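You operate a simulated robot arm through the tools that you are given. There is no shell and no other tool. Be economical: measure what you need, move in short steps, check, and stop when the job is done.

You run a simulated robot arm. Do the job below in one go: nothing can be reset, and whatever is moved stays where it is left.

JOB
Dry the mittens on cool air for 120 minutes.
Fine: when the lamp is out, switch the dryer off and set the air back to warm; leave the mittens on their tubes.
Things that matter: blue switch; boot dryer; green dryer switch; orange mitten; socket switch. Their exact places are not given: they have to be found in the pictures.

The check looks at the end state, three seconds after you hand in, the way a careful person would. Anything else that was tipped, shoved, dropped, spilled or broken makes it a failure.

ROBOT AND FRAMES
A 6-joint arm with a two-finger gripper on a trunk, on a base that drives. Base frame: it is fixed to the floor where the robot stands at the start and does not move with it; the origin is under the middle of the robot, x ahead of it, y to its left, z up. Lengths are in m, angles in rad, forces in N, time in s.
It reaches about 1.298 m from its shoulder. Its first joint turns from -2.601 to 2.601 rad. Places, roughly: blue switch [0.9, 0, 0.6]; boot dryer [1, -0.2, 0.6]; green dryer switch [0.8, -0.2, 0.6]; socket switch [1.2, -0.3, 1]. Payload 1.57 kg.
The tool frame sits at the grasp point between the pads (the TCP): z along the fingers, y along the line on which they close. The tips reach 0.021 m beyond it. Largest opening 0.07 m; the body of the gripper starts 0.05 m behind the TCP.
Orientation is told as [roll, pitch, yaw] about the base's x, y, z axes, in that order, counted from this pose: with the fingers straight down and closing along the base's y, the tool's x points along the base's -x, its y along +y and its z along -z.

CONTROLS
- The arm moves only by the tool apply_moves. Its argument "rows" is text: rows parted by semicolons, each of 7 numbers parted by spaces: the shift along the tool's x, y, z in units of 25 mm (1.0 is 25 mm), then the turn, a rotation vector about the tool's x, y, z in units of 4 degrees (1.0 is 4 degrees), then the finger opening in m, from 0 to 0.07. In form: dx dy dz ax ay az gripper; .... A call has 1 to 20 rows; each row shifts and turns the commanded pose from where the row before left it, along the tool's axes as they then stand. A call with a number of a shift or a turn outside -1 to 1 is refused whole. Each row takes 0.2 s and may step no farther than 0.05 m and 0.15 rad from the row before; otherwise, or with a gripper value out of range, the whole call is refused. A pose out of reach is approached as far as the arm can. The call stops where the force on the tool passes 90 N (or 10 N more than at its start, if that is more) or the arm is blocked; 0.2 s more then pass. Each finger halts on what it meets, pressing with about 30 N; the grip force reading is that of the motor and also rises with nothing between the fingers. The clock runs only during rows and for 0.2 s after the last one: add rows that do not move to give the fingers time. It gives the time, the measured TCP pose, the force on the tool (base axes), the opening and the grip force at its end, in the units of the frame above (readings bear some noise), with the torque about the TCP (base axes, N m) and any sound that the robot's microphone picked up, and new pictures: "pictures" is both (left out), scene, wrist or none.
- Cameras (640 x 400 px; columns grow to the right, rows downward): "scene" is now at [0.0297, 0.1291, 1.4632]; the picture's right is [-0.37, -0.93, 0.00], its down [-0.63, 0.25, -0.73] and it looks along [0.68, -0.27, -0.68] (base axes); focal length 263 px, centre (320, 200). "wrist" rides on the gripper at [0.079, 0.004, -0.081] in the tool frame; the picture's right is [-0.05, 1.00, 0.00], its down [-0.67, -0.04, -0.74] and it looks along [-0.74, -0.04, 0.67] (tool axes); focal length 256 px, centre (320, 200).
- move_column(by): slides the trunk up (or, below 0, down) by that many m; the arm and the scene camera ride with it, the base frame stays. It gives what a move gives, with no picture.
- steer(legs): drives the robot by 1 to 6 legs, each [ahead, turn to the left] in m and rad, along the robot's own axes; the way and the turn of a leg run together, so that a leg with both is an arc; at most 1.5 m and 3.142 rad a leg. The arm and the cameras ride along, it lands a little off, and it stops where it bumps. It gives what a move gives, and a new picture of the scene camera.
- aim_head(pan, tilt): turns the head with the scene camera to pan (to the left, within 2.705 rad either way) and tilt (down, from -0.506 to 1.204), counted from straight ahead of the robot. It gives what a move gives, and a new picture of the scene camera.
- point_at(camera, pixels): there is no depth. For up to 12 entries [column, row, z] of the newest picture of that camera ("zoom" is the newest enlarged one), the place [x, y] in the base frame at which the ray of that pixel passes the height z, good to about 0.003 m. It takes no simulated time.
- enlarge(camera, box): a new picture of the part [left, top, right, bottom] of that camera's present view, enlarged. It takes no simulated time.
- close_job(): hands the job in; it is judged then, once.

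Go step by step. Measure first, check grasps and placings, and put right what went wrong. The budget is 80 turns and 260 pictures, counting those below and the enlarged ones. Unless the task says otherwise, let go and move clear before handing in, and close with one line.

The tools are called after "Request:" as name(argument=value, ...) on one line, values as JSON. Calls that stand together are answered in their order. apply_moves: Moves the arm, as the interface text tells. Its arguments: {"type":"object","properties":{"rows":{"type":"string"},"pictures":{"type":"string","enum":["both","scene","wrist","none"]}},"required":["rows"]} The other tools are called the same way: move_column (by) slides the trunk up or down; steer (legs) drives the base; aim_head (pan, tilt) turns the head that bears the scene camera; point_at (camera, pixels) gives the place at which the rays of pixels pass given heights; enlarge (camera, box) takes an enlarged picture of a part of a camera's view; close_job () hands the job in.

At the start:

```text
time: 0.0
tcp_pos: [0.6005, -0.2774, 0.7921]
tcp_rot: [0.0, 0.0, -0.006]
contact_force: [0.5, -0.6, 0.9]
ft_torque: [-0.02, -0.01, 0.03]
width: 0.0698
gripper_force: 0.1
trunk travel left (down, up): [-0.473, 0.497]
robot x, y, heading: [-0.0033, -0.0089, 0.004]
head pan, tilt: [-0.375, 0.745]
```

scene: 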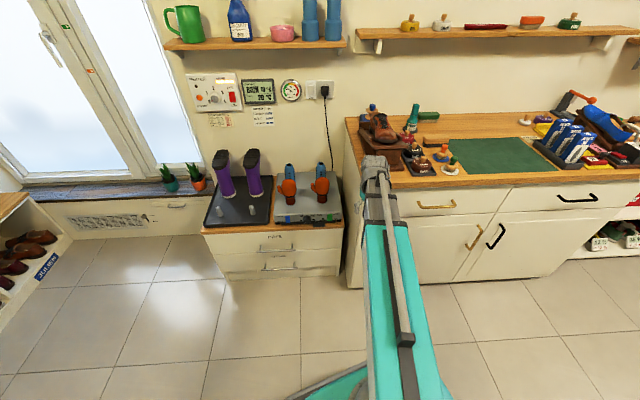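
wrist: 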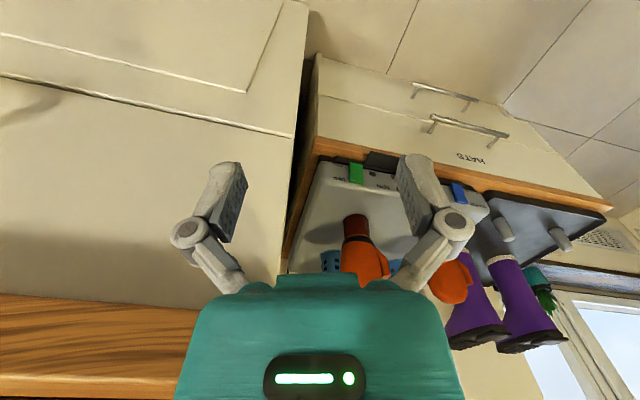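

The dryer with orange mittens shows at about (308,200), with a control panel on the wall at (212,92). I'll enlarge these parts.

Request:
enlarge(camera="scene", box=[260, 150, 360, 230])

Request:
enlarge(camera="scene", box=[180, 65, 350, 135])

Request:
enlarge(camera="wrist", box=[280, 130, 520, 280])

```text
5.00 times, centred on (310, 190) of scene
```

zoom: 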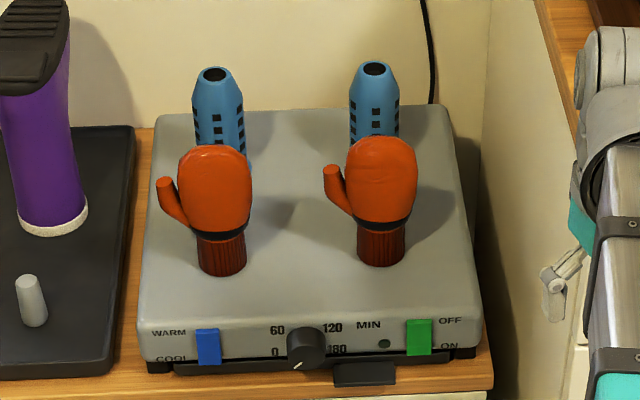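

```text
3.76 times, centred on (265, 100) of scene
```

zoom: 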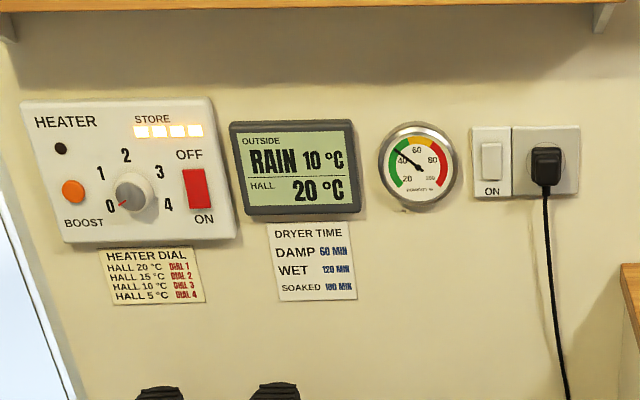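

```text
2.67 times, centred on (400, 205) of wrist
```

zoom: 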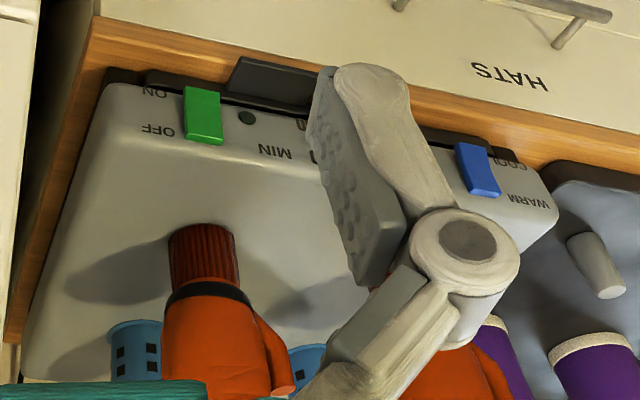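

The rockers sit on the dryer's front edge: green (330,217), knob (308,219), blue (287,219) in scene. I'll triangulate them between the two cameras.

Request:
point_at(camera="scene", pixels=[[329.8, 217.4, 0.55], [329.8, 217.4, 0.6], [329.8, 217.4, 0.65], [287.4, 219.4, 0.55], [287.4, 219.4, 0.6], [287.4, 219.4, 0.65], [307.6, 219.4, 0.6]])

Request:
point_at(camera="wrist", pixels=[[356.1, 173.1, 0.55], [356.1, 173.1, 0.6], [356.1, 173.1, 0.65], [459.2, 193.7, 0.55], [459.2, 193.7, 0.6], [459.2, 193.7, 0.65]])

Request:
enlarge(camera="scene", box=[275, 205, 345, 235])

Request:
enlarge(camera="scene", box=[290, 70, 350, 125])

```text
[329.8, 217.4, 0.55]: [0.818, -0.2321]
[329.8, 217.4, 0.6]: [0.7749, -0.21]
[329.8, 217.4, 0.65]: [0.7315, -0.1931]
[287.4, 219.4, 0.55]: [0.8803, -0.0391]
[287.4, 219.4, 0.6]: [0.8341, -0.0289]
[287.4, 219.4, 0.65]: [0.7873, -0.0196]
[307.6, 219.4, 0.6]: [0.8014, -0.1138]
```

```text
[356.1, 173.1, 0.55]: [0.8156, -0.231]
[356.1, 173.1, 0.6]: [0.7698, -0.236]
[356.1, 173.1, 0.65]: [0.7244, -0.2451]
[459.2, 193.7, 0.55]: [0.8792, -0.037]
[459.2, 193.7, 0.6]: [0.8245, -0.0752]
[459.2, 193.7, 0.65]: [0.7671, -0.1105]
```

```text
9.14 times, centred on (310, 220) of scene
```

zoom: 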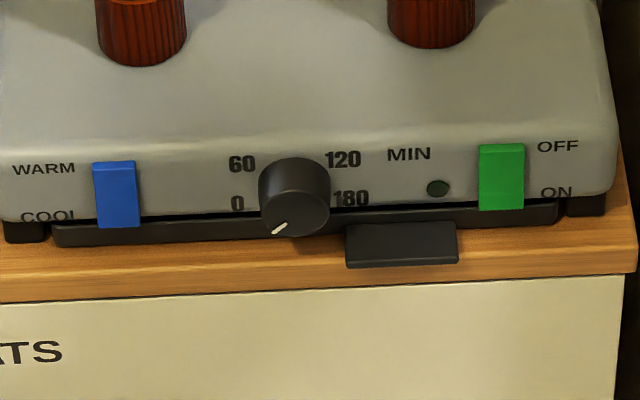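

```text
7.27 times, centred on (320, 98) of scene
```

zoom: 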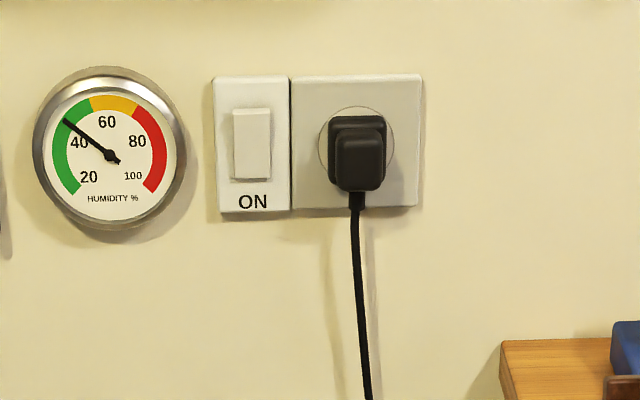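

Triangulation gives green (0.818,-0.232,0.55) and blue (0.880,-0.038,0.55), so the dryer is yawed about -0.31. The knob points at 0. I'll zoom in on the switches to read their states and get their edges.

Request:
enlarge(camera="scene", box=[320, 208, 344, 223])

Request:
enlarge(camera="scene", box=[276, 211, 300, 226])

Request:
enlarge(camera="scene", box=[299, 211, 323, 226])

Request:
enlarge(camera="scene", box=[300, 78, 324, 102])

Request:
enlarge(camera="wrist", box=[330, 150, 394, 190])

```text
16.00 times, centred on (332, 216) of scene
```

zoom: 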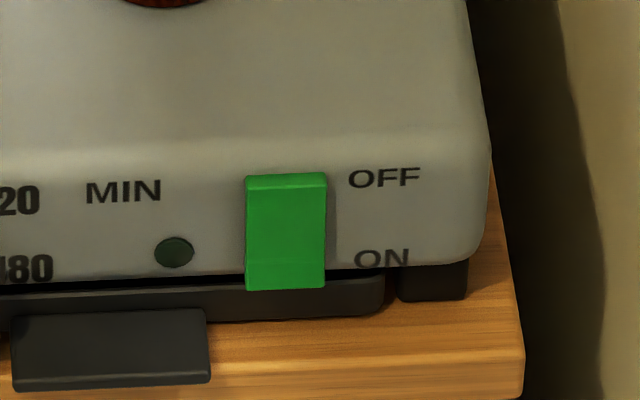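

```text
16.00 times, centred on (288, 218) of scene
```

zoom: 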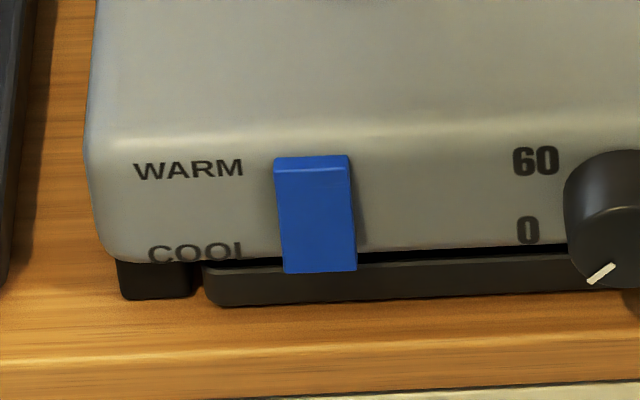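

```text
16.00 times, centred on (311, 218) of scene
```

zoom: 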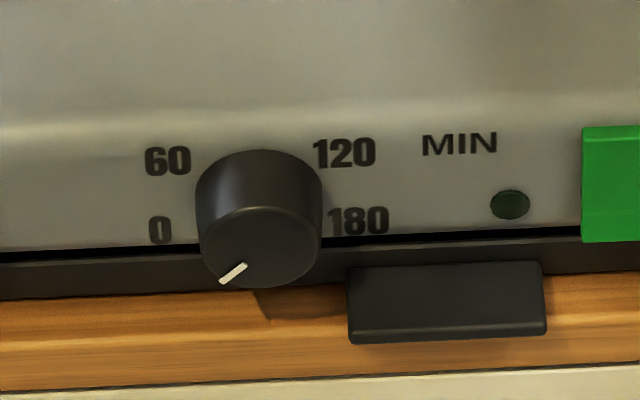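

```text
16.00 times, centred on (312, 90) of scene
```

zoom: 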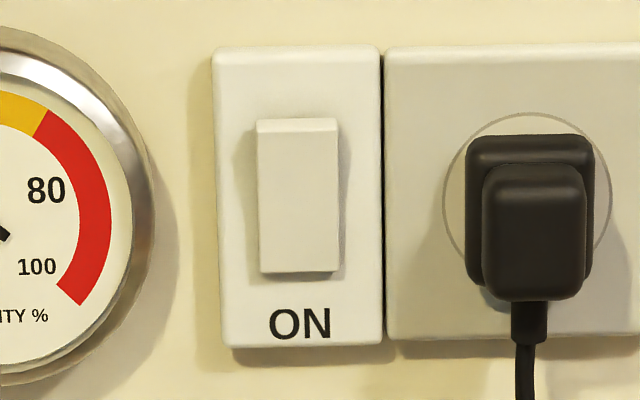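

```text
10.00 times, centred on (362, 170) of wrist
```

zoom: 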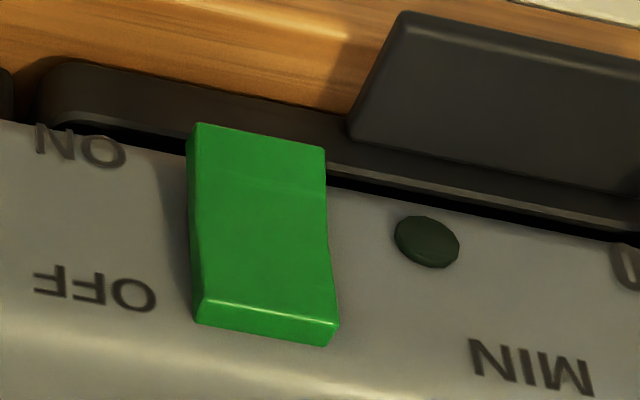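

Both rockers look pressed at the top (OFF, WARM), with the bottom halves sticking out. I'll pitch the gripper to horizontal and yaw it to face the panel, well clear of everything.

Request:
apply_moves(rows="0 0 0 0 -1 0 0.07;0 0 0 0 -1 0 0.07;0 0 0 0 -1 0 0.07;0 0 0 0 -1 0 0.07;0 0 0 0 -1 0 0.07;0 0 0 0 -1 0 0.07;0 0 0 0 -1 0 0.07;0 0 0 0 -1 0 0.07;0 0 0 0 -1 0 0.07;0 0 0 0 -1 0 0.07;0 0 0 0 -1 0 0.07;0 0 0 0 -1 0 0.07;0 0 0 0 -1 0 0.07;0 0 0 0 -1 0 0.07;0 0 0 0 -1 0 0.07;0 0 0 0 -1 0 0.07;0 0 0 0 -1 0 0.07;0 0 0 0 -1 0 0.07;0 0 0 0 -1 0 0.07;0 0 0 0 -1 0 0.07", pictures="none")

Request:
apply_moves(rows="0 0 0 0 -1 0 0.07;0 0 0 0 -1 0 0.07;0 0 0 0 -0.5 0 0.07;0 0 0 1 0 0 0.07;0 0 0 1 0 0 0.07;0 0 0 1 0 0 0.07;0 0 0 1 0 0 0.07;0 0 0 0.4 0 0 0.07;0 0 0 0 0 0 0.07")

```text
time: 4.2
tcp_pos: [0.6268, -0.2964, 0.9445]
tcp_rot: [-0.003, -1.396, -0.002]
contact_force: [-0.6, 0.1, -0.5]
ft_torque: [0.02, -0.04, 0.04]
width: 0.0698
gripper_force: 0.0
out of reach, approached as far as the arm can: row 3, 4, 5, 6, 7, 8, 9, 10, 11, 12, 13, 14, 15, 16, 17, 18, 19, 20
trunk travel left (down, up): [-0.473, 0.497]
robot x, y, heading: [-0.0022, -0.0114, 0.003]
head pan, tilt: [-0.375, 0.745]
```

```text
time: 6.2
tcp_pos: [0.6476, -0.31, 0.9767]
tcp_rot: [-2.105, -1.571, 1.791]
contact_force: [0.1, 0.4, 0.8]
ft_torque: [-0.01, -0.01, -0.02]
width: 0.0701
gripper_force: 0.0
out of reach, approached as far as the arm can: row 1, 2, 3, 4, 5, 6, 7
trunk travel left (down, up): [-0.473, 0.497]
robot x, y, heading: [-0.0047, -0.0121, 0.003]
head pan, tilt: [-0.375, 0.745]
```

scene: 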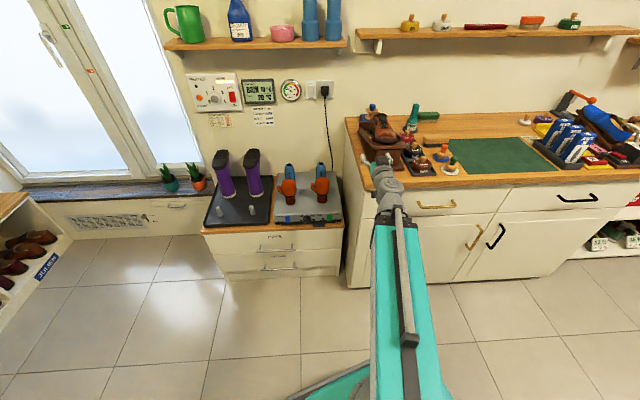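
wrist: 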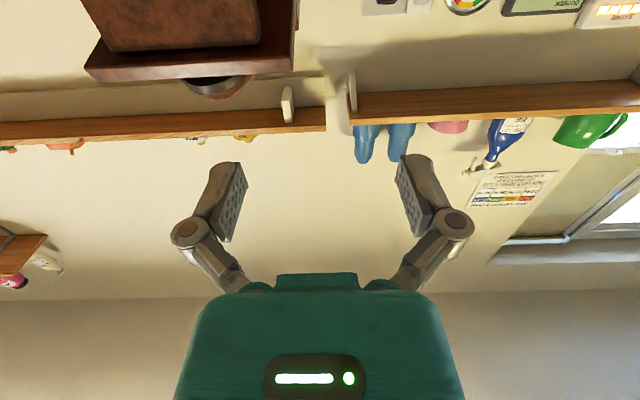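

The gripper is horizontal now but drifted up to z=0.977. I'll slide it left in front of the knob axis, then lower the trunk.

Request:
apply_moves(rows="0 1 0 0 0 0 0.07;0 1 0 0 0 0 0.07;0 1 0 0 0 0 0.07;0 1 0 0 0 0 0.07;0 1 0 0 0 0 0.07;0 1 0 0 0 0 0.07;0 1 0 0 0 0 0.07;0 1 0 0 0 0 0.07;0 1 0 0 0 0 0.07;0 0.35 0 0 0 0 0.07;0 0 -1 0 0 0 0.07;0 0 -0.5 0 0 0 0.07;0 0 0 0 0 0 0.07", pictures="none")

Request:
point_at(camera="scene", pixels=[[345, 125, 0.8], [351, 288, 0], [228, 279, 0], [340, 275, 0]])

```text
time: 9.0
tcp_pos: [0.7116, -0.0838, 0.9778]
tcp_rot: [-0.943, -1.571, 0.633]
contact_force: [0.7, -0.4, 0.0]
ft_torque: [-0.01, -0.01, -0.02]
width: 0.0702
gripper_force: 0.2
out of reach, approached as far as the arm can: row 1, 2, 3, 11, 12
trunk travel left (down, up): [-0.473, 0.497]
robot x, y, heading: [-0.002, -0.0105, 0.004]
head pan, tilt: [-0.375, 0.745]
```

```text
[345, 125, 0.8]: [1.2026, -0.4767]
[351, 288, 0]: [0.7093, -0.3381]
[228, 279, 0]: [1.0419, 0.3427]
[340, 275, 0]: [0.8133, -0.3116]
```

That position is at the arm's inner reach limit, so I'll back the base up 0.15 m and lower the trunk 0.40 m.

Request:
steer(legs=[[-0.15, 0]])

Request:
move_column(by=-0.4)

Request:
aim_head(pan=-0.25, tilt=0.45)

```text
time: 10.6
tcp_pos: [0.5614, -0.0819, 0.9771]
tcp_rot: [-0.507, -1.571, 0.201]
contact_force: [0.5, 0.3, 0.0]
ft_torque: [-0.03, 0.0, 0.0]
width: 0.07
gripper_force: 0.1
trunk travel left (down, up): [-0.473, 0.497]
robot x, y, heading: [-0.1538, -0.0106, -0.002]
head pan, tilt: [-0.375, 0.745]
```

scene: 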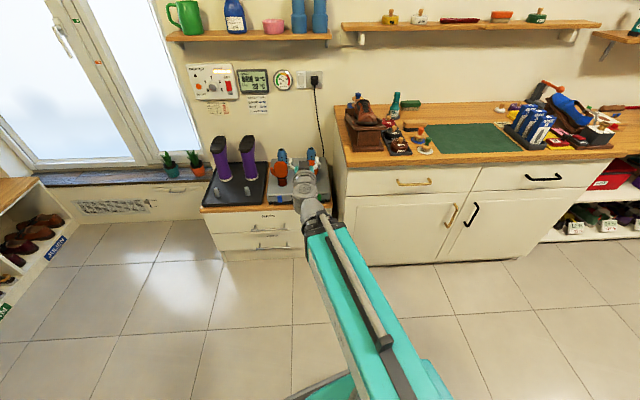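

```text
time: 14.4
tcp_pos: [0.5606, -0.0812, 0.5765]
tcp_rot: [-0.634, -1.572, 0.328]
contact_force: [0.5, 0.1, 0.4]
ft_torque: [-0.01, -0.04, 0.0]
width: 0.0703
gripper_force: 0.2
trunk travel left (down, up): [-0.073, 0.897]
robot x, y, heading: [-0.1567, -0.0104, 0.002]
head pan, tilt: [-0.375, 0.745]
```

```text
time: 15.2
tcp_pos: [0.5603, -0.0806, 0.5768]
tcp_rot: [-0.951, -1.571, 0.646]
contact_force: [0.5, -0.4, 1.4]
ft_torque: [0.02, 0.0, 0.02]
width: 0.0701
gripper_force: 0.0
trunk travel left (down, up): [-0.073, 0.897]
robot x, y, heading: [-0.155, -0.0122, 0.003]
head pan, tilt: [-0.25, 0.45]
```

scene: 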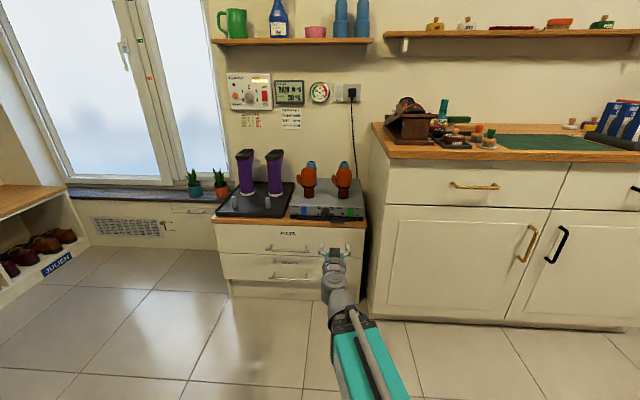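

The scene view now shows the panel unobstructed at (328,213). I'll zoom in to read its geometry.

Request:
enlarge(camera="scene", box=[286, 190, 370, 242])

Request:
enlarge(camera="scene", box=[332, 82, 364, 102])

Request:
enlarge(camera="scene", box=[308, 202, 340, 222])

```text
7.62 times, centred on (328, 216) of scene
```

zoom: 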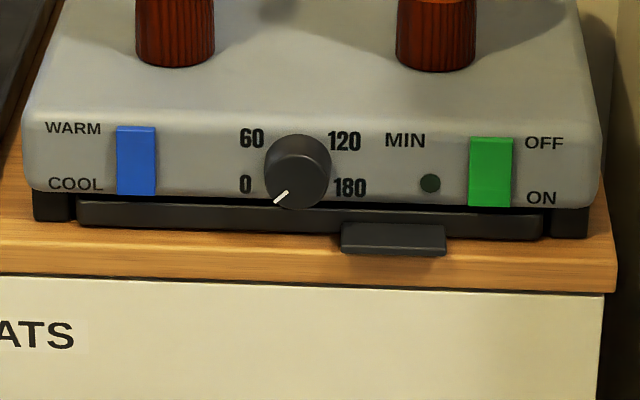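

```text
16.00 times, centred on (348, 92) of scene
```

zoom: 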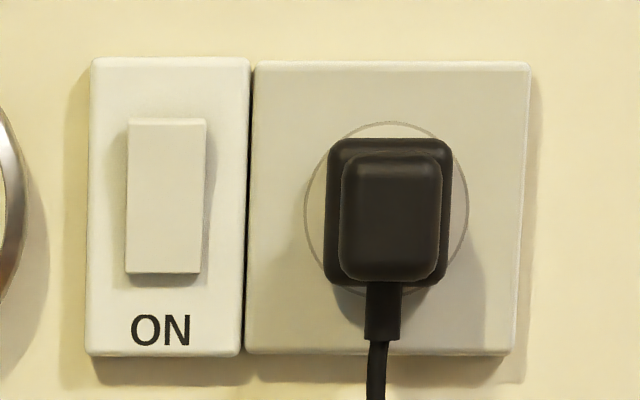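

```text
16.00 times, centred on (324, 212) of scene
```

zoom: 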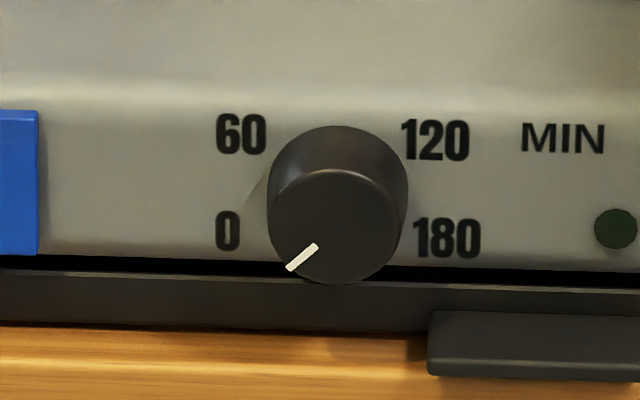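

I'll query the rays of the key points from this new viewpoint.

Request:
point_at(camera="scene", pixels=[[350.4, 212.3, 0.54], [350.4, 212.3, 0.56], [303.9, 210.8, 0.54], [303.9, 210.8, 0.56], [324.94, 213.7, 0.54], [324.94, 213.7, 0.55], [324.94, 213.7, 0.56], [337.6, 222.2, 0.5], [337.6, 222.2, 0.52], [337.6, 222.2, 0.54], [325.4, 226.8, 0.5], [325.4, 226.8, 0.52]])

Request:
apply_moves(rows="0 0 0 0 0 0 0.07", pictures="wrist")

```text
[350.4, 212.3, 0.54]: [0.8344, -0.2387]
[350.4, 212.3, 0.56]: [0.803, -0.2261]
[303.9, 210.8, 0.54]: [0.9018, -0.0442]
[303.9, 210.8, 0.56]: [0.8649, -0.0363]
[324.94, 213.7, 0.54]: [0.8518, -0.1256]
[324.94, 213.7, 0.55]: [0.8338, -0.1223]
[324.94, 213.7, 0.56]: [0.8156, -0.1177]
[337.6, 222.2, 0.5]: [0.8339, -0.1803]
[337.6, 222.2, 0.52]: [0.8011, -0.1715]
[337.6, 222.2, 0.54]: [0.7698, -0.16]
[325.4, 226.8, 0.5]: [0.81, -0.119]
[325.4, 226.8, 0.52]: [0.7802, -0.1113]
```

```text
time: 15.6
tcp_pos: [0.5604, -0.0803, 0.5762]
tcp_rot: [-0.691, -1.57, 0.387]
contact_force: [0.3, 0.9, 0.1]
ft_torque: [0.0, -0.02, 0.02]
width: 0.0702
gripper_force: 0.1
trunk travel left (down, up): [-0.073, 0.897]
robot x, y, heading: [-0.157, -0.0069, 0.004]
head pan, tilt: [-0.25, 0.45]
```

wrist: 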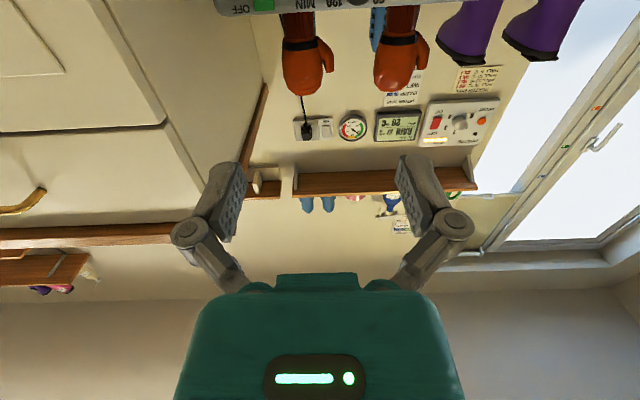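

Geometry agrees from both views: blue (0.882,-0.040,0.55), green (0.818,-0.232,0.55), knob face centre (0.838,-0.124,0.548). I'll close the fingers and go in front of the blue rocker's lower half (COOL), stopping about 2 cm short.

Request:
apply_moves(rows="1 1 0 0 0 0 0;0.46 1 0 0 0 0 0;0 1 0 0 0 0 0;0 1 0 0 0 0 0;0 1 0 0 0 0 0;0 0.44 1 0 0 0 0;0 0 1 0 0 0 0;0 0 1 0 0 0 0;0 0 1 0 0 0 0;0 0 1 0 0 0 0;0 0 1 0 0 0 0;0 0 1 0 0 0 0;0 0 1 0 0 0 0;0 0 1 0 0 0 0;0 0 1 0 0 0 0;0 0 0 0 0 0 0")

Request:
enlarge(camera="scene", box=[286, 190, 350, 230])

```text
time: 19.0
tcp_pos: [0.8406, -0.0272, 0.5768]
tcp_rot: [-0.116, -1.57, -0.19]
contact_force: [0.1, 1.0, 0.0]
ft_torque: [-0.01, 0.01, 0.01]
width: 0.0001
gripper_force: 28.3
out of reach, approached as far as the arm can: row 1, 2
trunk travel left (down, up): [-0.073, 0.897]
robot x, y, heading: [-0.1557, -0.0056, 0.005]
head pan, tilt: [-0.25, 0.45]
```

scene: 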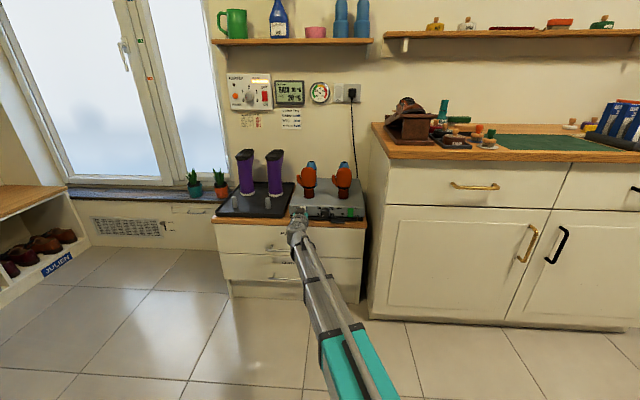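
wrist: 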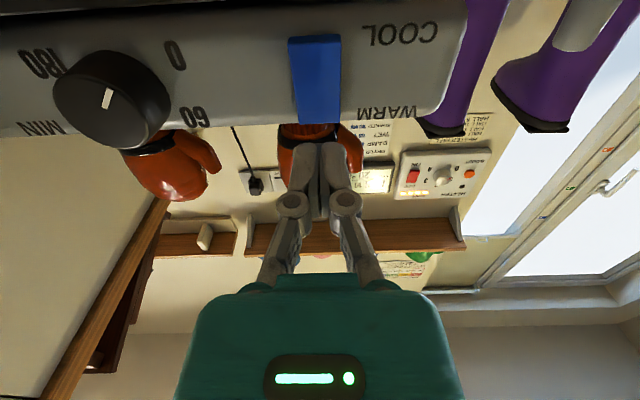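

```text
10.00 times, centred on (318, 210) of scene
```

zoom: 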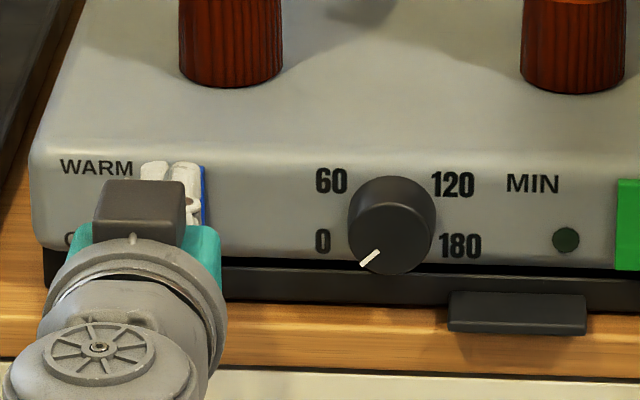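

The tip is about 2 cm off the panel and laterally aligned, but z stayed at 0.577. I'll move down 37 mm and then in by 12 mm.

Request:
apply_moves(rows="0.75 0 0 0 0 0 0;0.72 0 0 0 0 0 0;0 0 0.25 0 0 0 0;0 0 0.25 0 0 0 0;0 0 0 0 0 0 0", pictures="wrist")

Request:
enlarge(camera="wrist", box=[220, 0, 420, 125])

```text
time: 20.2
tcp_pos: [0.8527, -0.0289, 0.5787]
tcp_rot: [-0.126, -1.569, -0.179]
contact_force: [0.7, -0.2, 0.0]
ft_torque: [0.01, -0.01, 0.02]
width: 0.0002
gripper_force: 28.6
out of reach, approached as far as the arm can: row 1, 2
trunk travel left (down, up): [-0.073, 0.897]
robot x, y, heading: [-0.1562, -0.0082, 0.003]
head pan, tilt: [-0.25, 0.45]
```

wrist: 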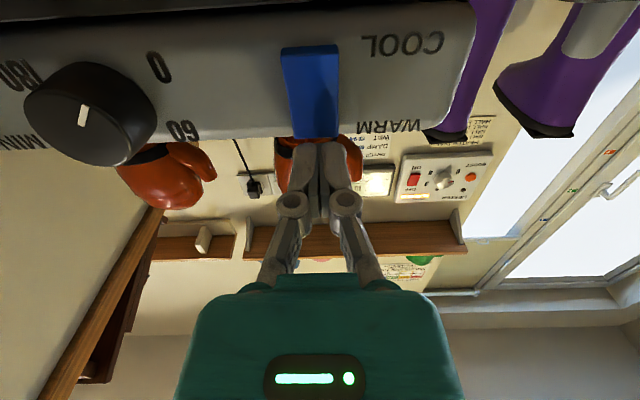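

```text
3.20 times, centred on (320, 62) of wrist
```

zoom: 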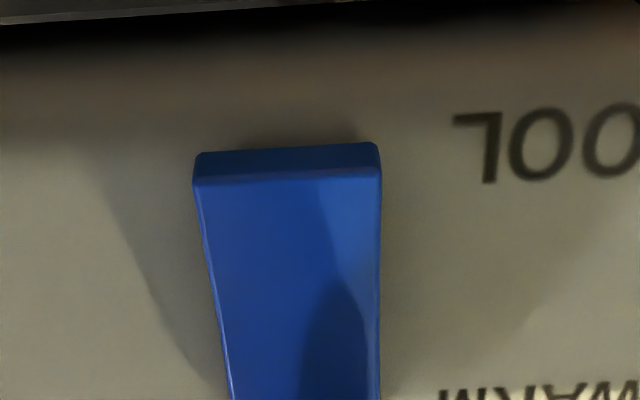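

Moving down is blocked by an arm limit, so I'll lower the trunk by 0.039 instead.

Request:
move_column(by=-0.039)

Request:
apply_moves(rows="0 0 0.1 0 0 0 0;0 0 0 0 0 0 0")

Request:
enlarge(camera="wrist", box=[220, 60, 420, 185])

```text
time: 21.0
tcp_pos: [0.8531, -0.0295, 0.5381]
tcp_rot: [-0.115, -1.57, -0.193]
contact_force: [0.9, -0.2, 0.2]
ft_torque: [0.0, 0.01, 0.01]
width: 0.0002
gripper_force: 28.8
trunk travel left (down, up): [-0.034, 0.936]
robot x, y, heading: [-0.154, -0.0121, 0.007]
head pan, tilt: [-0.25, 0.45]
```

```text
time: 21.6
tcp_pos: [0.8545, -0.0304, 0.5383]
tcp_rot: [-0.229, -1.571, -0.079]
contact_force: [-0.8, 0.4, 0.9]
ft_torque: [-0.01, 0.0, 0.0]
width: 0.0
gripper_force: 28.9
trunk travel left (down, up): [-0.034, 0.936]
robot x, y, heading: [-0.1535, -0.0082, 0.004]
head pan, tilt: [-0.25, 0.45]
```

scene: 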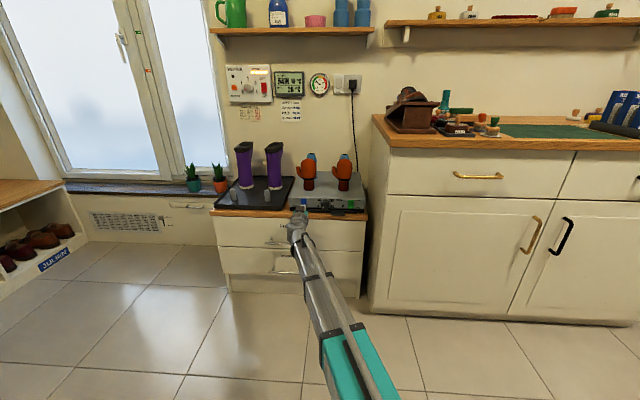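
wrist: 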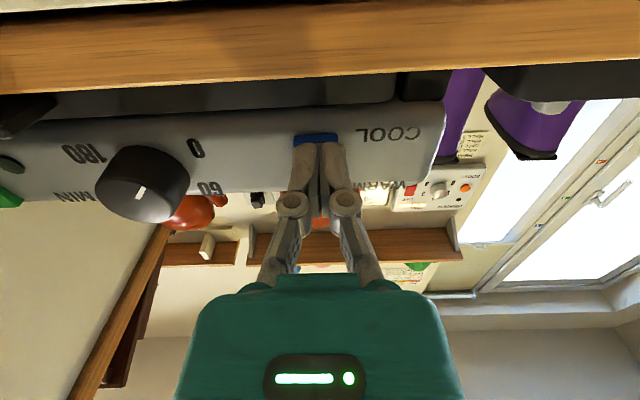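

```text
3.20 times, centred on (320, 122) of wrist
```

zoom: 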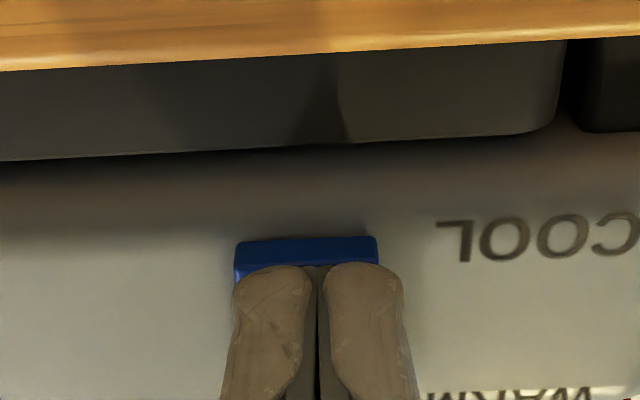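

The fingertips are right at the blue rocker's lower half, not yet touching. I'll press in by 2 mm steps and watch the force.

Request:
apply_moves(rows="0 0 0.08 0 0 0 0;0 0 0.08 0 0 0 0;0 0 0 0 0 0 0", pictures="none")

Request:
apply_moves(rows="0 0 0.08 0 0 0 0;0 0 0 0 0 0 0", pictures="wrist")

Request:
enlarge(camera="wrist", box=[220, 60, 420, 185])

```text
time: 22.4
tcp_pos: [0.8559, -0.0319, 0.5383]
tcp_rot: [0.441, -1.573, -0.749]
contact_force: [-50.8, 15.9, -17.6]
ft_torque: [-0.05, -0.04, -0.1]
width: 0.006
gripper_force: 28.8
trunk travel left (down, up): [-0.034, 0.936]
robot x, y, heading: [-0.1538, -0.013, 0.004]
head pan, tilt: [-0.25, 0.45]
```

```text
time: 22.9
tcp_pos: [0.8564, -0.0314, 0.5388]
tcp_rot: [0.701, -1.569, -1.004]
contact_force: [-7.3, 1.5, -4.0]
ft_torque: [0.01, 0.04, -0.03]
width: 0.0058
gripper_force: 28.7
trunk travel left (down, up): [-0.034, 0.936]
robot x, y, heading: [-0.1513, -0.0136, 0.006]
head pan, tilt: [-0.25, 0.45]
stopped in row 2: the force on the tool passed its limit at 94 N (the readings are from after the stop); the commanded pose is now the measured one
```

wrist: 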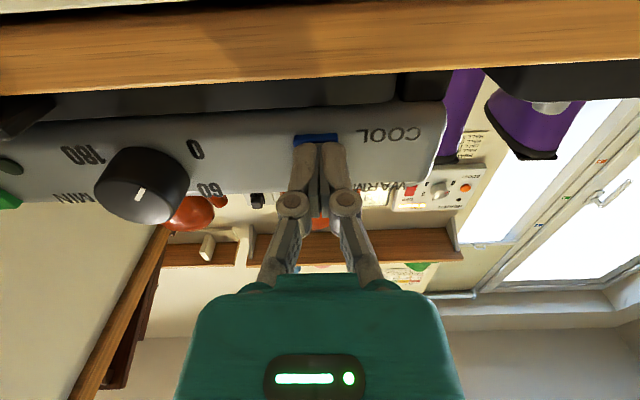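

```text
3.20 times, centred on (320, 122) of wrist
```

zoom: 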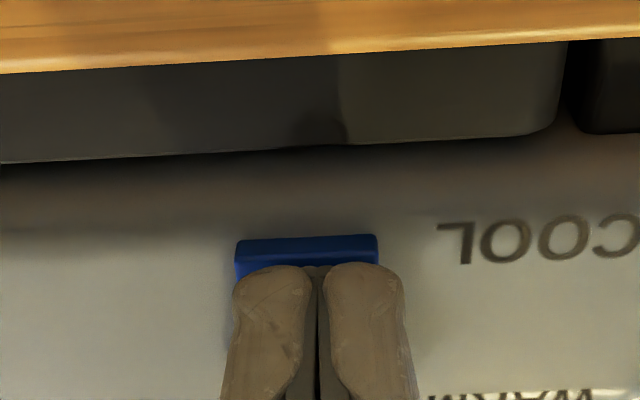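

The force jumped to 94 N without a clear click. I'll back off 4 cm and inspect the blue rocker and the dryer position.

Request:
apply_moves(rows="0 0 -0.8 0 0 0 0;0 0 -0.8 0 0 0 0;0 0 0 0 0 0 0")

Request:
enlarge(camera="wrist", box=[240, 90, 400, 190])

Request:
enlarge(camera="scene", box=[288, 190, 368, 240])

```text
time: 23.6
tcp_pos: [0.8184, -0.0187, 0.5384]
tcp_rot: [0.492, -1.569, -0.798]
contact_force: [-0.7, -0.7, -1.0]
ft_torque: [-0.01, 0.01, 0.02]
width: 0.0001
gripper_force: 28.7
trunk travel left (down, up): [-0.034, 0.936]
robot x, y, heading: [-0.1533, -0.0092, -0.001]
head pan, tilt: [-0.25, 0.45]
```

scene: 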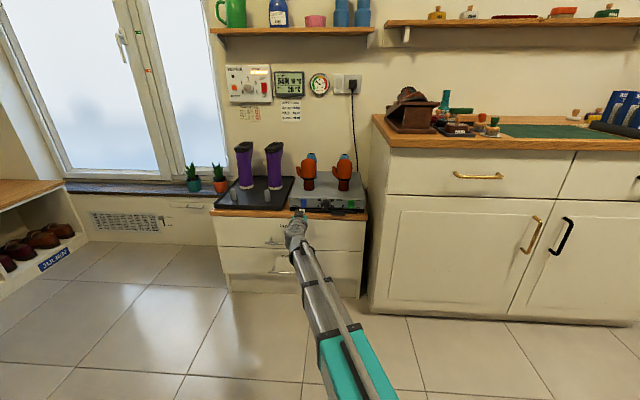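
wrist: 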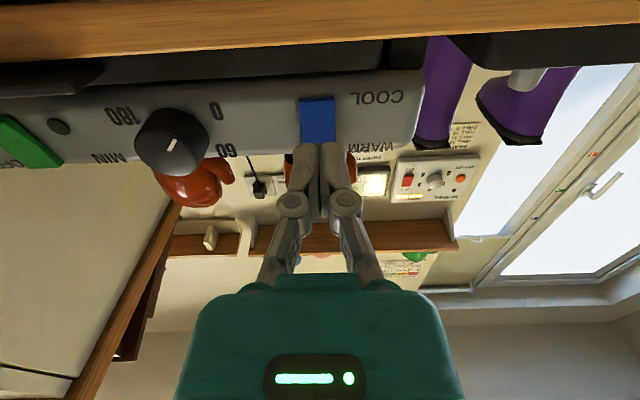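

```text
4.00 times, centred on (320, 140) of wrist
```

zoom: 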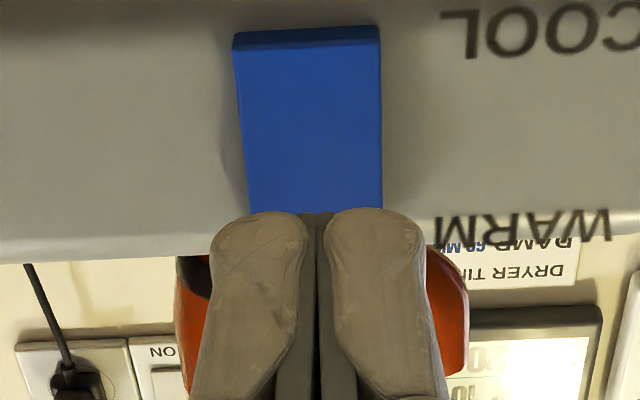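

```text
8.00 times, centred on (328, 215) of scene
```

zoom: 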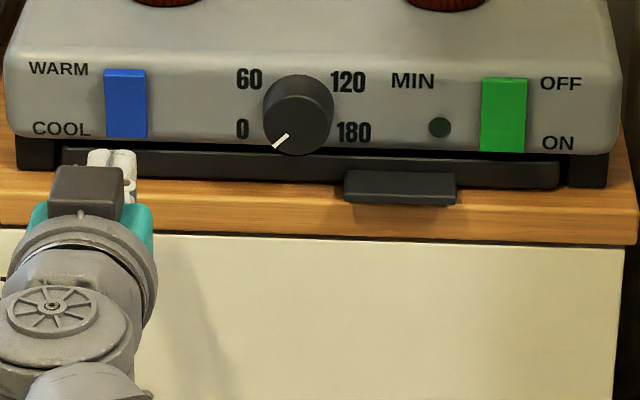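

Request:
enlarge(camera="scene", box=[296, 196, 312, 206])

Request:
enlarge(camera="scene", box=[343, 198, 359, 208])

Request:
enlarge(camera="wrist", box=[0, 90, 112, 160])

```text
16.00 times, centred on (304, 201) of scene
```

zoom: 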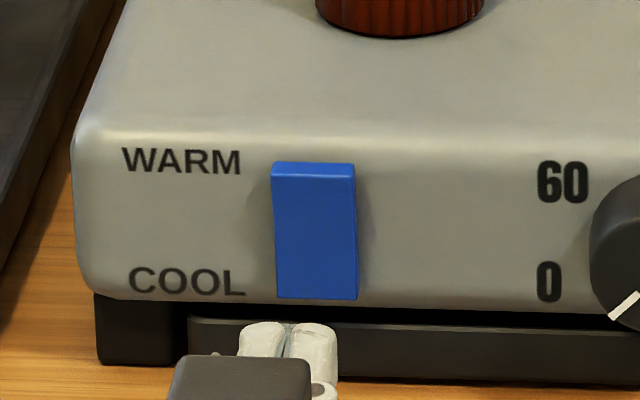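

```text
16.00 times, centred on (351, 203) of scene
```

zoom: 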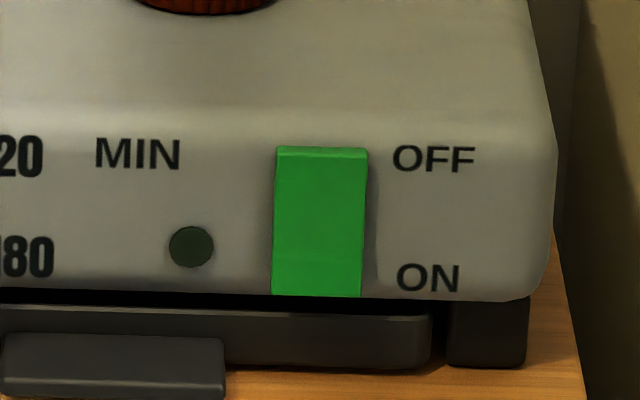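

```text
5.71 times, centred on (56, 125) of wrist
```

zoom: 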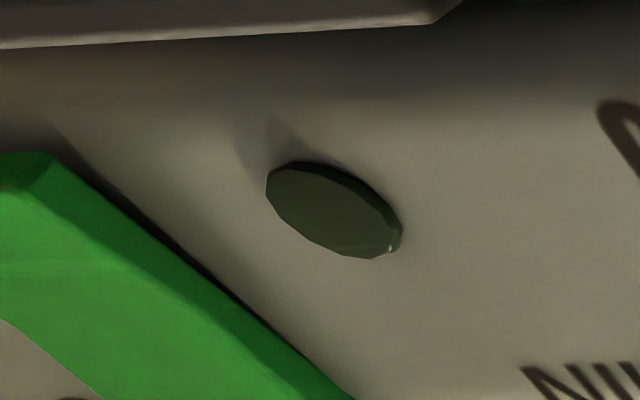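

Blue now clearly shows its top out and bottom in, so it is on COOL. The socket rocker has the same shape, so it is ON. Next is the knob: retreat, shift right 94 mm, raise 1 cm, open the fingers and pre-roll by -45°.

Request:
move_column(by=0.01)

Request:
apply_moves(rows="0 0 -1 0 0 0 0;0 0 -1 0 0 0 0;0 -1 0 0 0 -1 0.02;0 -1 0 0 0 -1 0.03;0 -1 0 0 0 -1 0.055;0 -0.76 0 0 0 -1 0.055;0 0 0 0 0 0 0.055", pictures="none")

```text
time: 24.2
tcp_pos: [0.8186, -0.0182, 0.5475]
tcp_rot: [0.521, -1.569, -0.825]
contact_force: [0.4, 0.5, 0.1]
ft_torque: [-0.03, -0.03, 0.02]
width: 0.0
gripper_force: 29.0
trunk travel left (down, up): [-0.044, 0.926]
robot x, y, heading: [-0.1535, -0.0101, 0.007]
head pan, tilt: [-0.25, 0.45]
```

```text
time: 25.8
tcp_pos: [0.7434, -0.0933, 0.5488]
tcp_rot: [-1.573, -1.292, 1.267]
contact_force: [-0.4, -0.1, -0.5]
ft_torque: [0.02, -0.01, 0.01]
width: 0.0553
gripper_force: 0.0
out of reach, approached as far as the arm can: row 5, 6
trunk travel left (down, up): [-0.044, 0.926]
robot x, y, heading: [-0.1591, -0.0087, 0.002]
head pan, tilt: [-0.25, 0.45]
```

Position is good (on the knob axis, 10 cm off). I'll finish the pre-roll to -45° and look.

Request:
apply_moves(rows="0 0 0 0 0 -1 0.055;0 0 0 0 0 -1 0.055;0 0 0 0 0 -1 0.055;0 0 0 0 0 -1 0.055;0 0 0 0 0 -1 0.055;0 0 0 0 0 -1 0.055;0 0 0 0 0 -1 0.055;0 0 0 0 0 0 0.055")

Request:
enlarge(camera="scene", box=[288, 185, 368, 235])

```text
time: 27.6
tcp_pos: [0.7423, -0.0928, 0.5486]
tcp_rot: [-1.568, -0.803, 1.264]
contact_force: [-0.8, -0.5, 0.3]
ft_torque: [0.01, -0.04, 0.0]
width: 0.055
gripper_force: 0.0
trunk travel left (down, up): [-0.044, 0.926]
robot x, y, heading: [-0.1598, -0.0078, 0.001]
head pan, tilt: [-0.25, 0.45]
```

scene: 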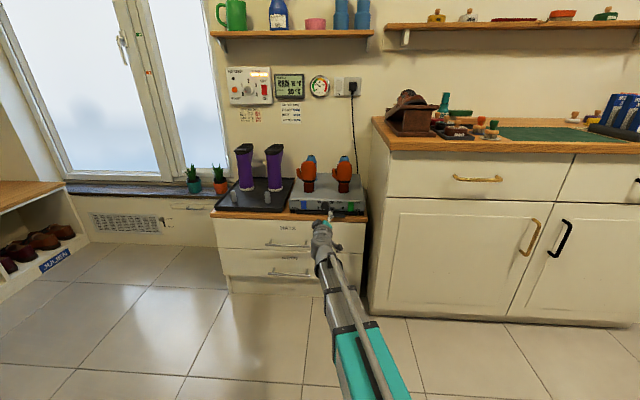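
wrist: 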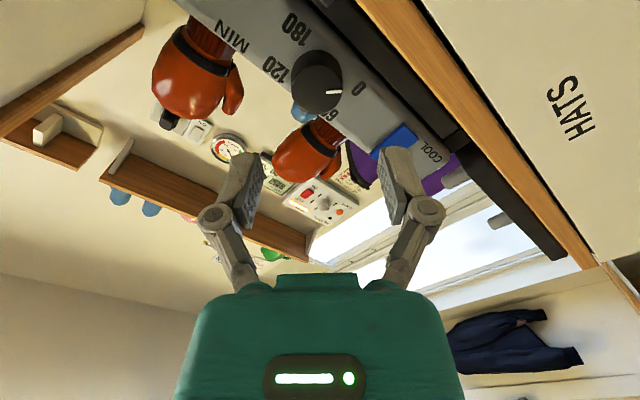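

```text
8.00 times, centred on (328, 210) of scene
```

zoom: 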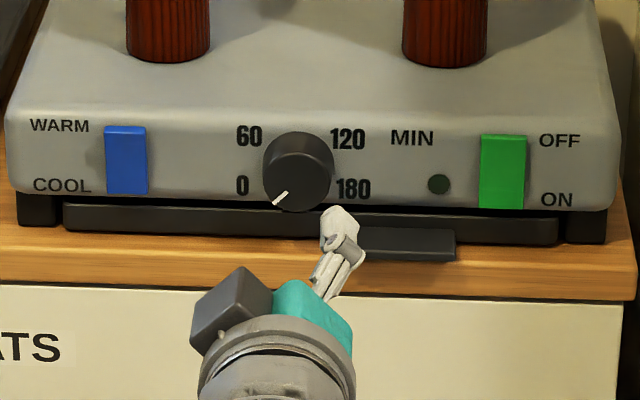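

In the wrist view the knob face centre (318,86) is exactly where the tool axis should hit (320,85). I'll advance 90 mm so the fingers straddle the knob, then close.

Request:
apply_moves(rows="0 0 1 0 0 0 0.055;0 0 1 0 0 0 0.055;0 0 0.6 0 0 0 0.055;0 0 0.5 0 0 0 0.055;0 0 0.5 0 0 0 0.055;0 0 0 0 0 0 0.055")

Request:
enlarge(camera="scene", box=[288, 185, 368, 235])

```text
time: 29.0
tcp_pos: [0.8293, -0.1199, 0.5484]
tcp_rot: [-1.566, -0.803, 1.262]
contact_force: [-0.1, 0.1, -0.1]
ft_torque: [0.0, 0.0, -0.02]
width: 0.0548
gripper_force: 0.0
trunk travel left (down, up): [-0.044, 0.926]
robot x, y, heading: [-0.1569, -0.0077, 0.003]
head pan, tilt: [-0.25, 0.45]
```

scene: 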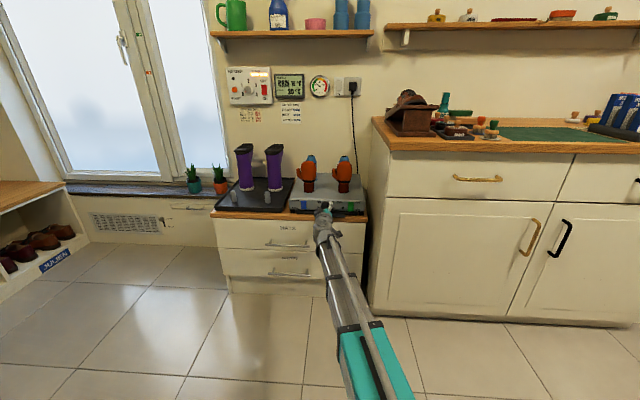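
wrist: 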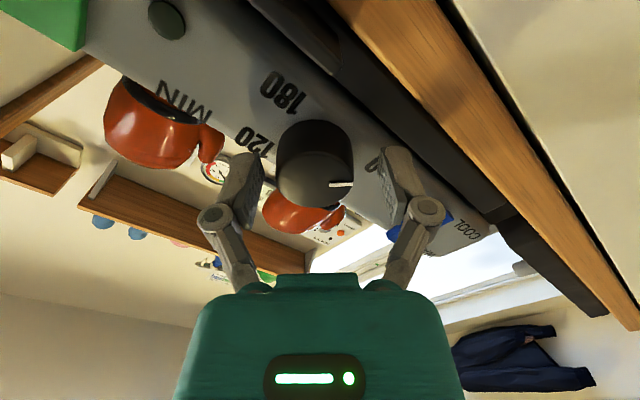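

```text
8.00 times, centred on (328, 210) of scene
```

zoom: 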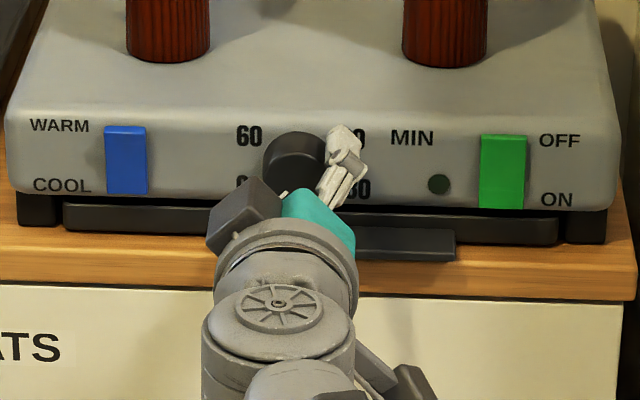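

The knob sits between the pads. I'll close on it.

Request:
apply_moves(rows="0 0 0 0 0 0 0.02;0 0 0 0 0 0 0.02;0 0 0 0 0 0 0.02;0 0 0 0 0 0 0.02", pictures="wrist")

```text
time: 30.0
tcp_pos: [0.8259, -0.1216, 0.5507]
tcp_rot: [-1.569, -0.805, 1.259]
contact_force: [-14.7, -15.5, 9.1]
ft_torque: [0.06, -0.01, -0.66]
width: 0.0368
gripper_force: 31.8
trunk travel left (down, up): [-0.044, 0.926]
robot x, y, heading: [-0.1538, -0.009, 0.008]
head pan, tilt: [-0.25, 0.45]
```

wrist: 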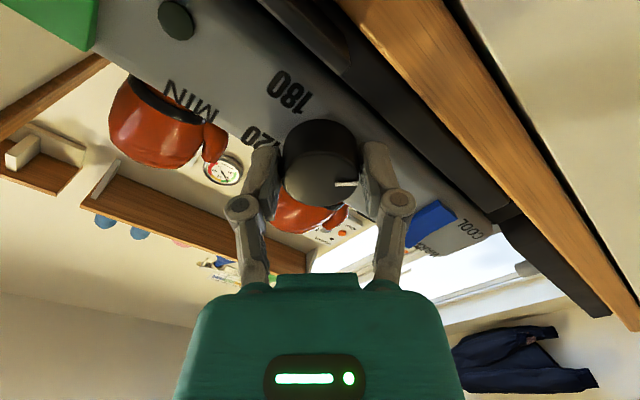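

The knob is gripped at 36.8 mm wide. The side force shows a 3.5 mm offset along the closing line, so I'll correct that and turn +60° clockwise.

Request:
apply_moves(rows="0 -0.14 -0.05 0 0 0 0.02;0 0 0 0 0 0 0.02", pictures="none")

Request:
apply_moves(rows="0 0 0 0 0 1 0.02;0 0 0 0 0 1 0.02;0 0 0 0 0 1 0.02;0 0 0 0 0 1 0.02;0 0 0 0 0 1 0.02;0 0 0 0 0 0 0.02", pictures="wrist")

```text
time: 30.6
tcp_pos: [0.826, -0.1222, 0.549]
tcp_rot: [-1.571, -0.805, 1.268]
contact_force: [3.6, -8.7, 9.4]
ft_torque: [0.08, 0.13, -0.71]
width: 0.0371
gripper_force: 32.5
trunk travel left (down, up): [-0.044, 0.926]
robot x, y, heading: [-0.1561, -0.0097, 0.001]
head pan, tilt: [-0.25, 0.45]
```

```text
time: 32.0
tcp_pos: [0.8283, -0.1203, 0.5474]
tcp_rot: [-1.576, -1.155, 1.272]
contact_force: [12.8, 1.2, 8.7]
ft_torque: [-0.09, -0.16, 0.21]
width: 0.0369
gripper_force: 31.7
trunk travel left (down, up): [-0.044, 0.926]
robot x, y, heading: [-0.1496, -0.0111, 0.002]
head pan, tilt: [-0.25, 0.45]
```

wrist: 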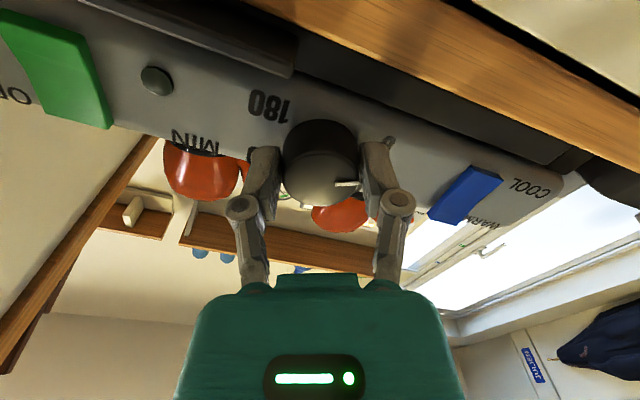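

The pointer stays fixed in the wrist view, so the knob turns with the gripper. I'll continue 40° more.

Request:
apply_moves(rows="0 0 0 0 0 1 0.02;0 0 0 0 0 1 0.02;0 0 0 0 0 1 0.02;0 0 0 0 0 1 0.02;0 0 0 0 0 1 0.02;0 0 0 0 0 1 0.02;0 0 0 0 0 1 0.02;0 0 0 0 0 1 0.02;0 0 0 0 0 1 0.02;0 0 0 0 0 1 0.02;0 0 0 0 0 0 0.02", pictures="wrist")

```text
time: 34.4
tcp_pos: [0.8275, -0.1195, 0.5483]
tcp_rot: [1.574, -1.291, -1.871]
contact_force: [23.0, 23.9, 9.7]
ft_torque: [-0.12, -0.16, 0.17]
width: 0.0369
gripper_force: 31.7
trunk travel left (down, up): [-0.044, 0.926]
robot x, y, heading: [-0.1545, -0.0091, 0.005]
head pan, tilt: [-0.25, 0.45]
```

wrist: 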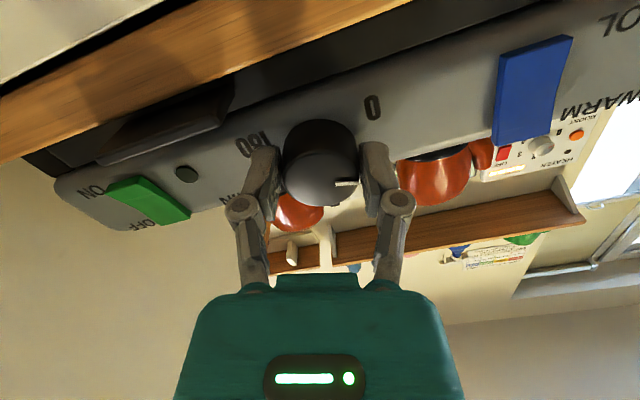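

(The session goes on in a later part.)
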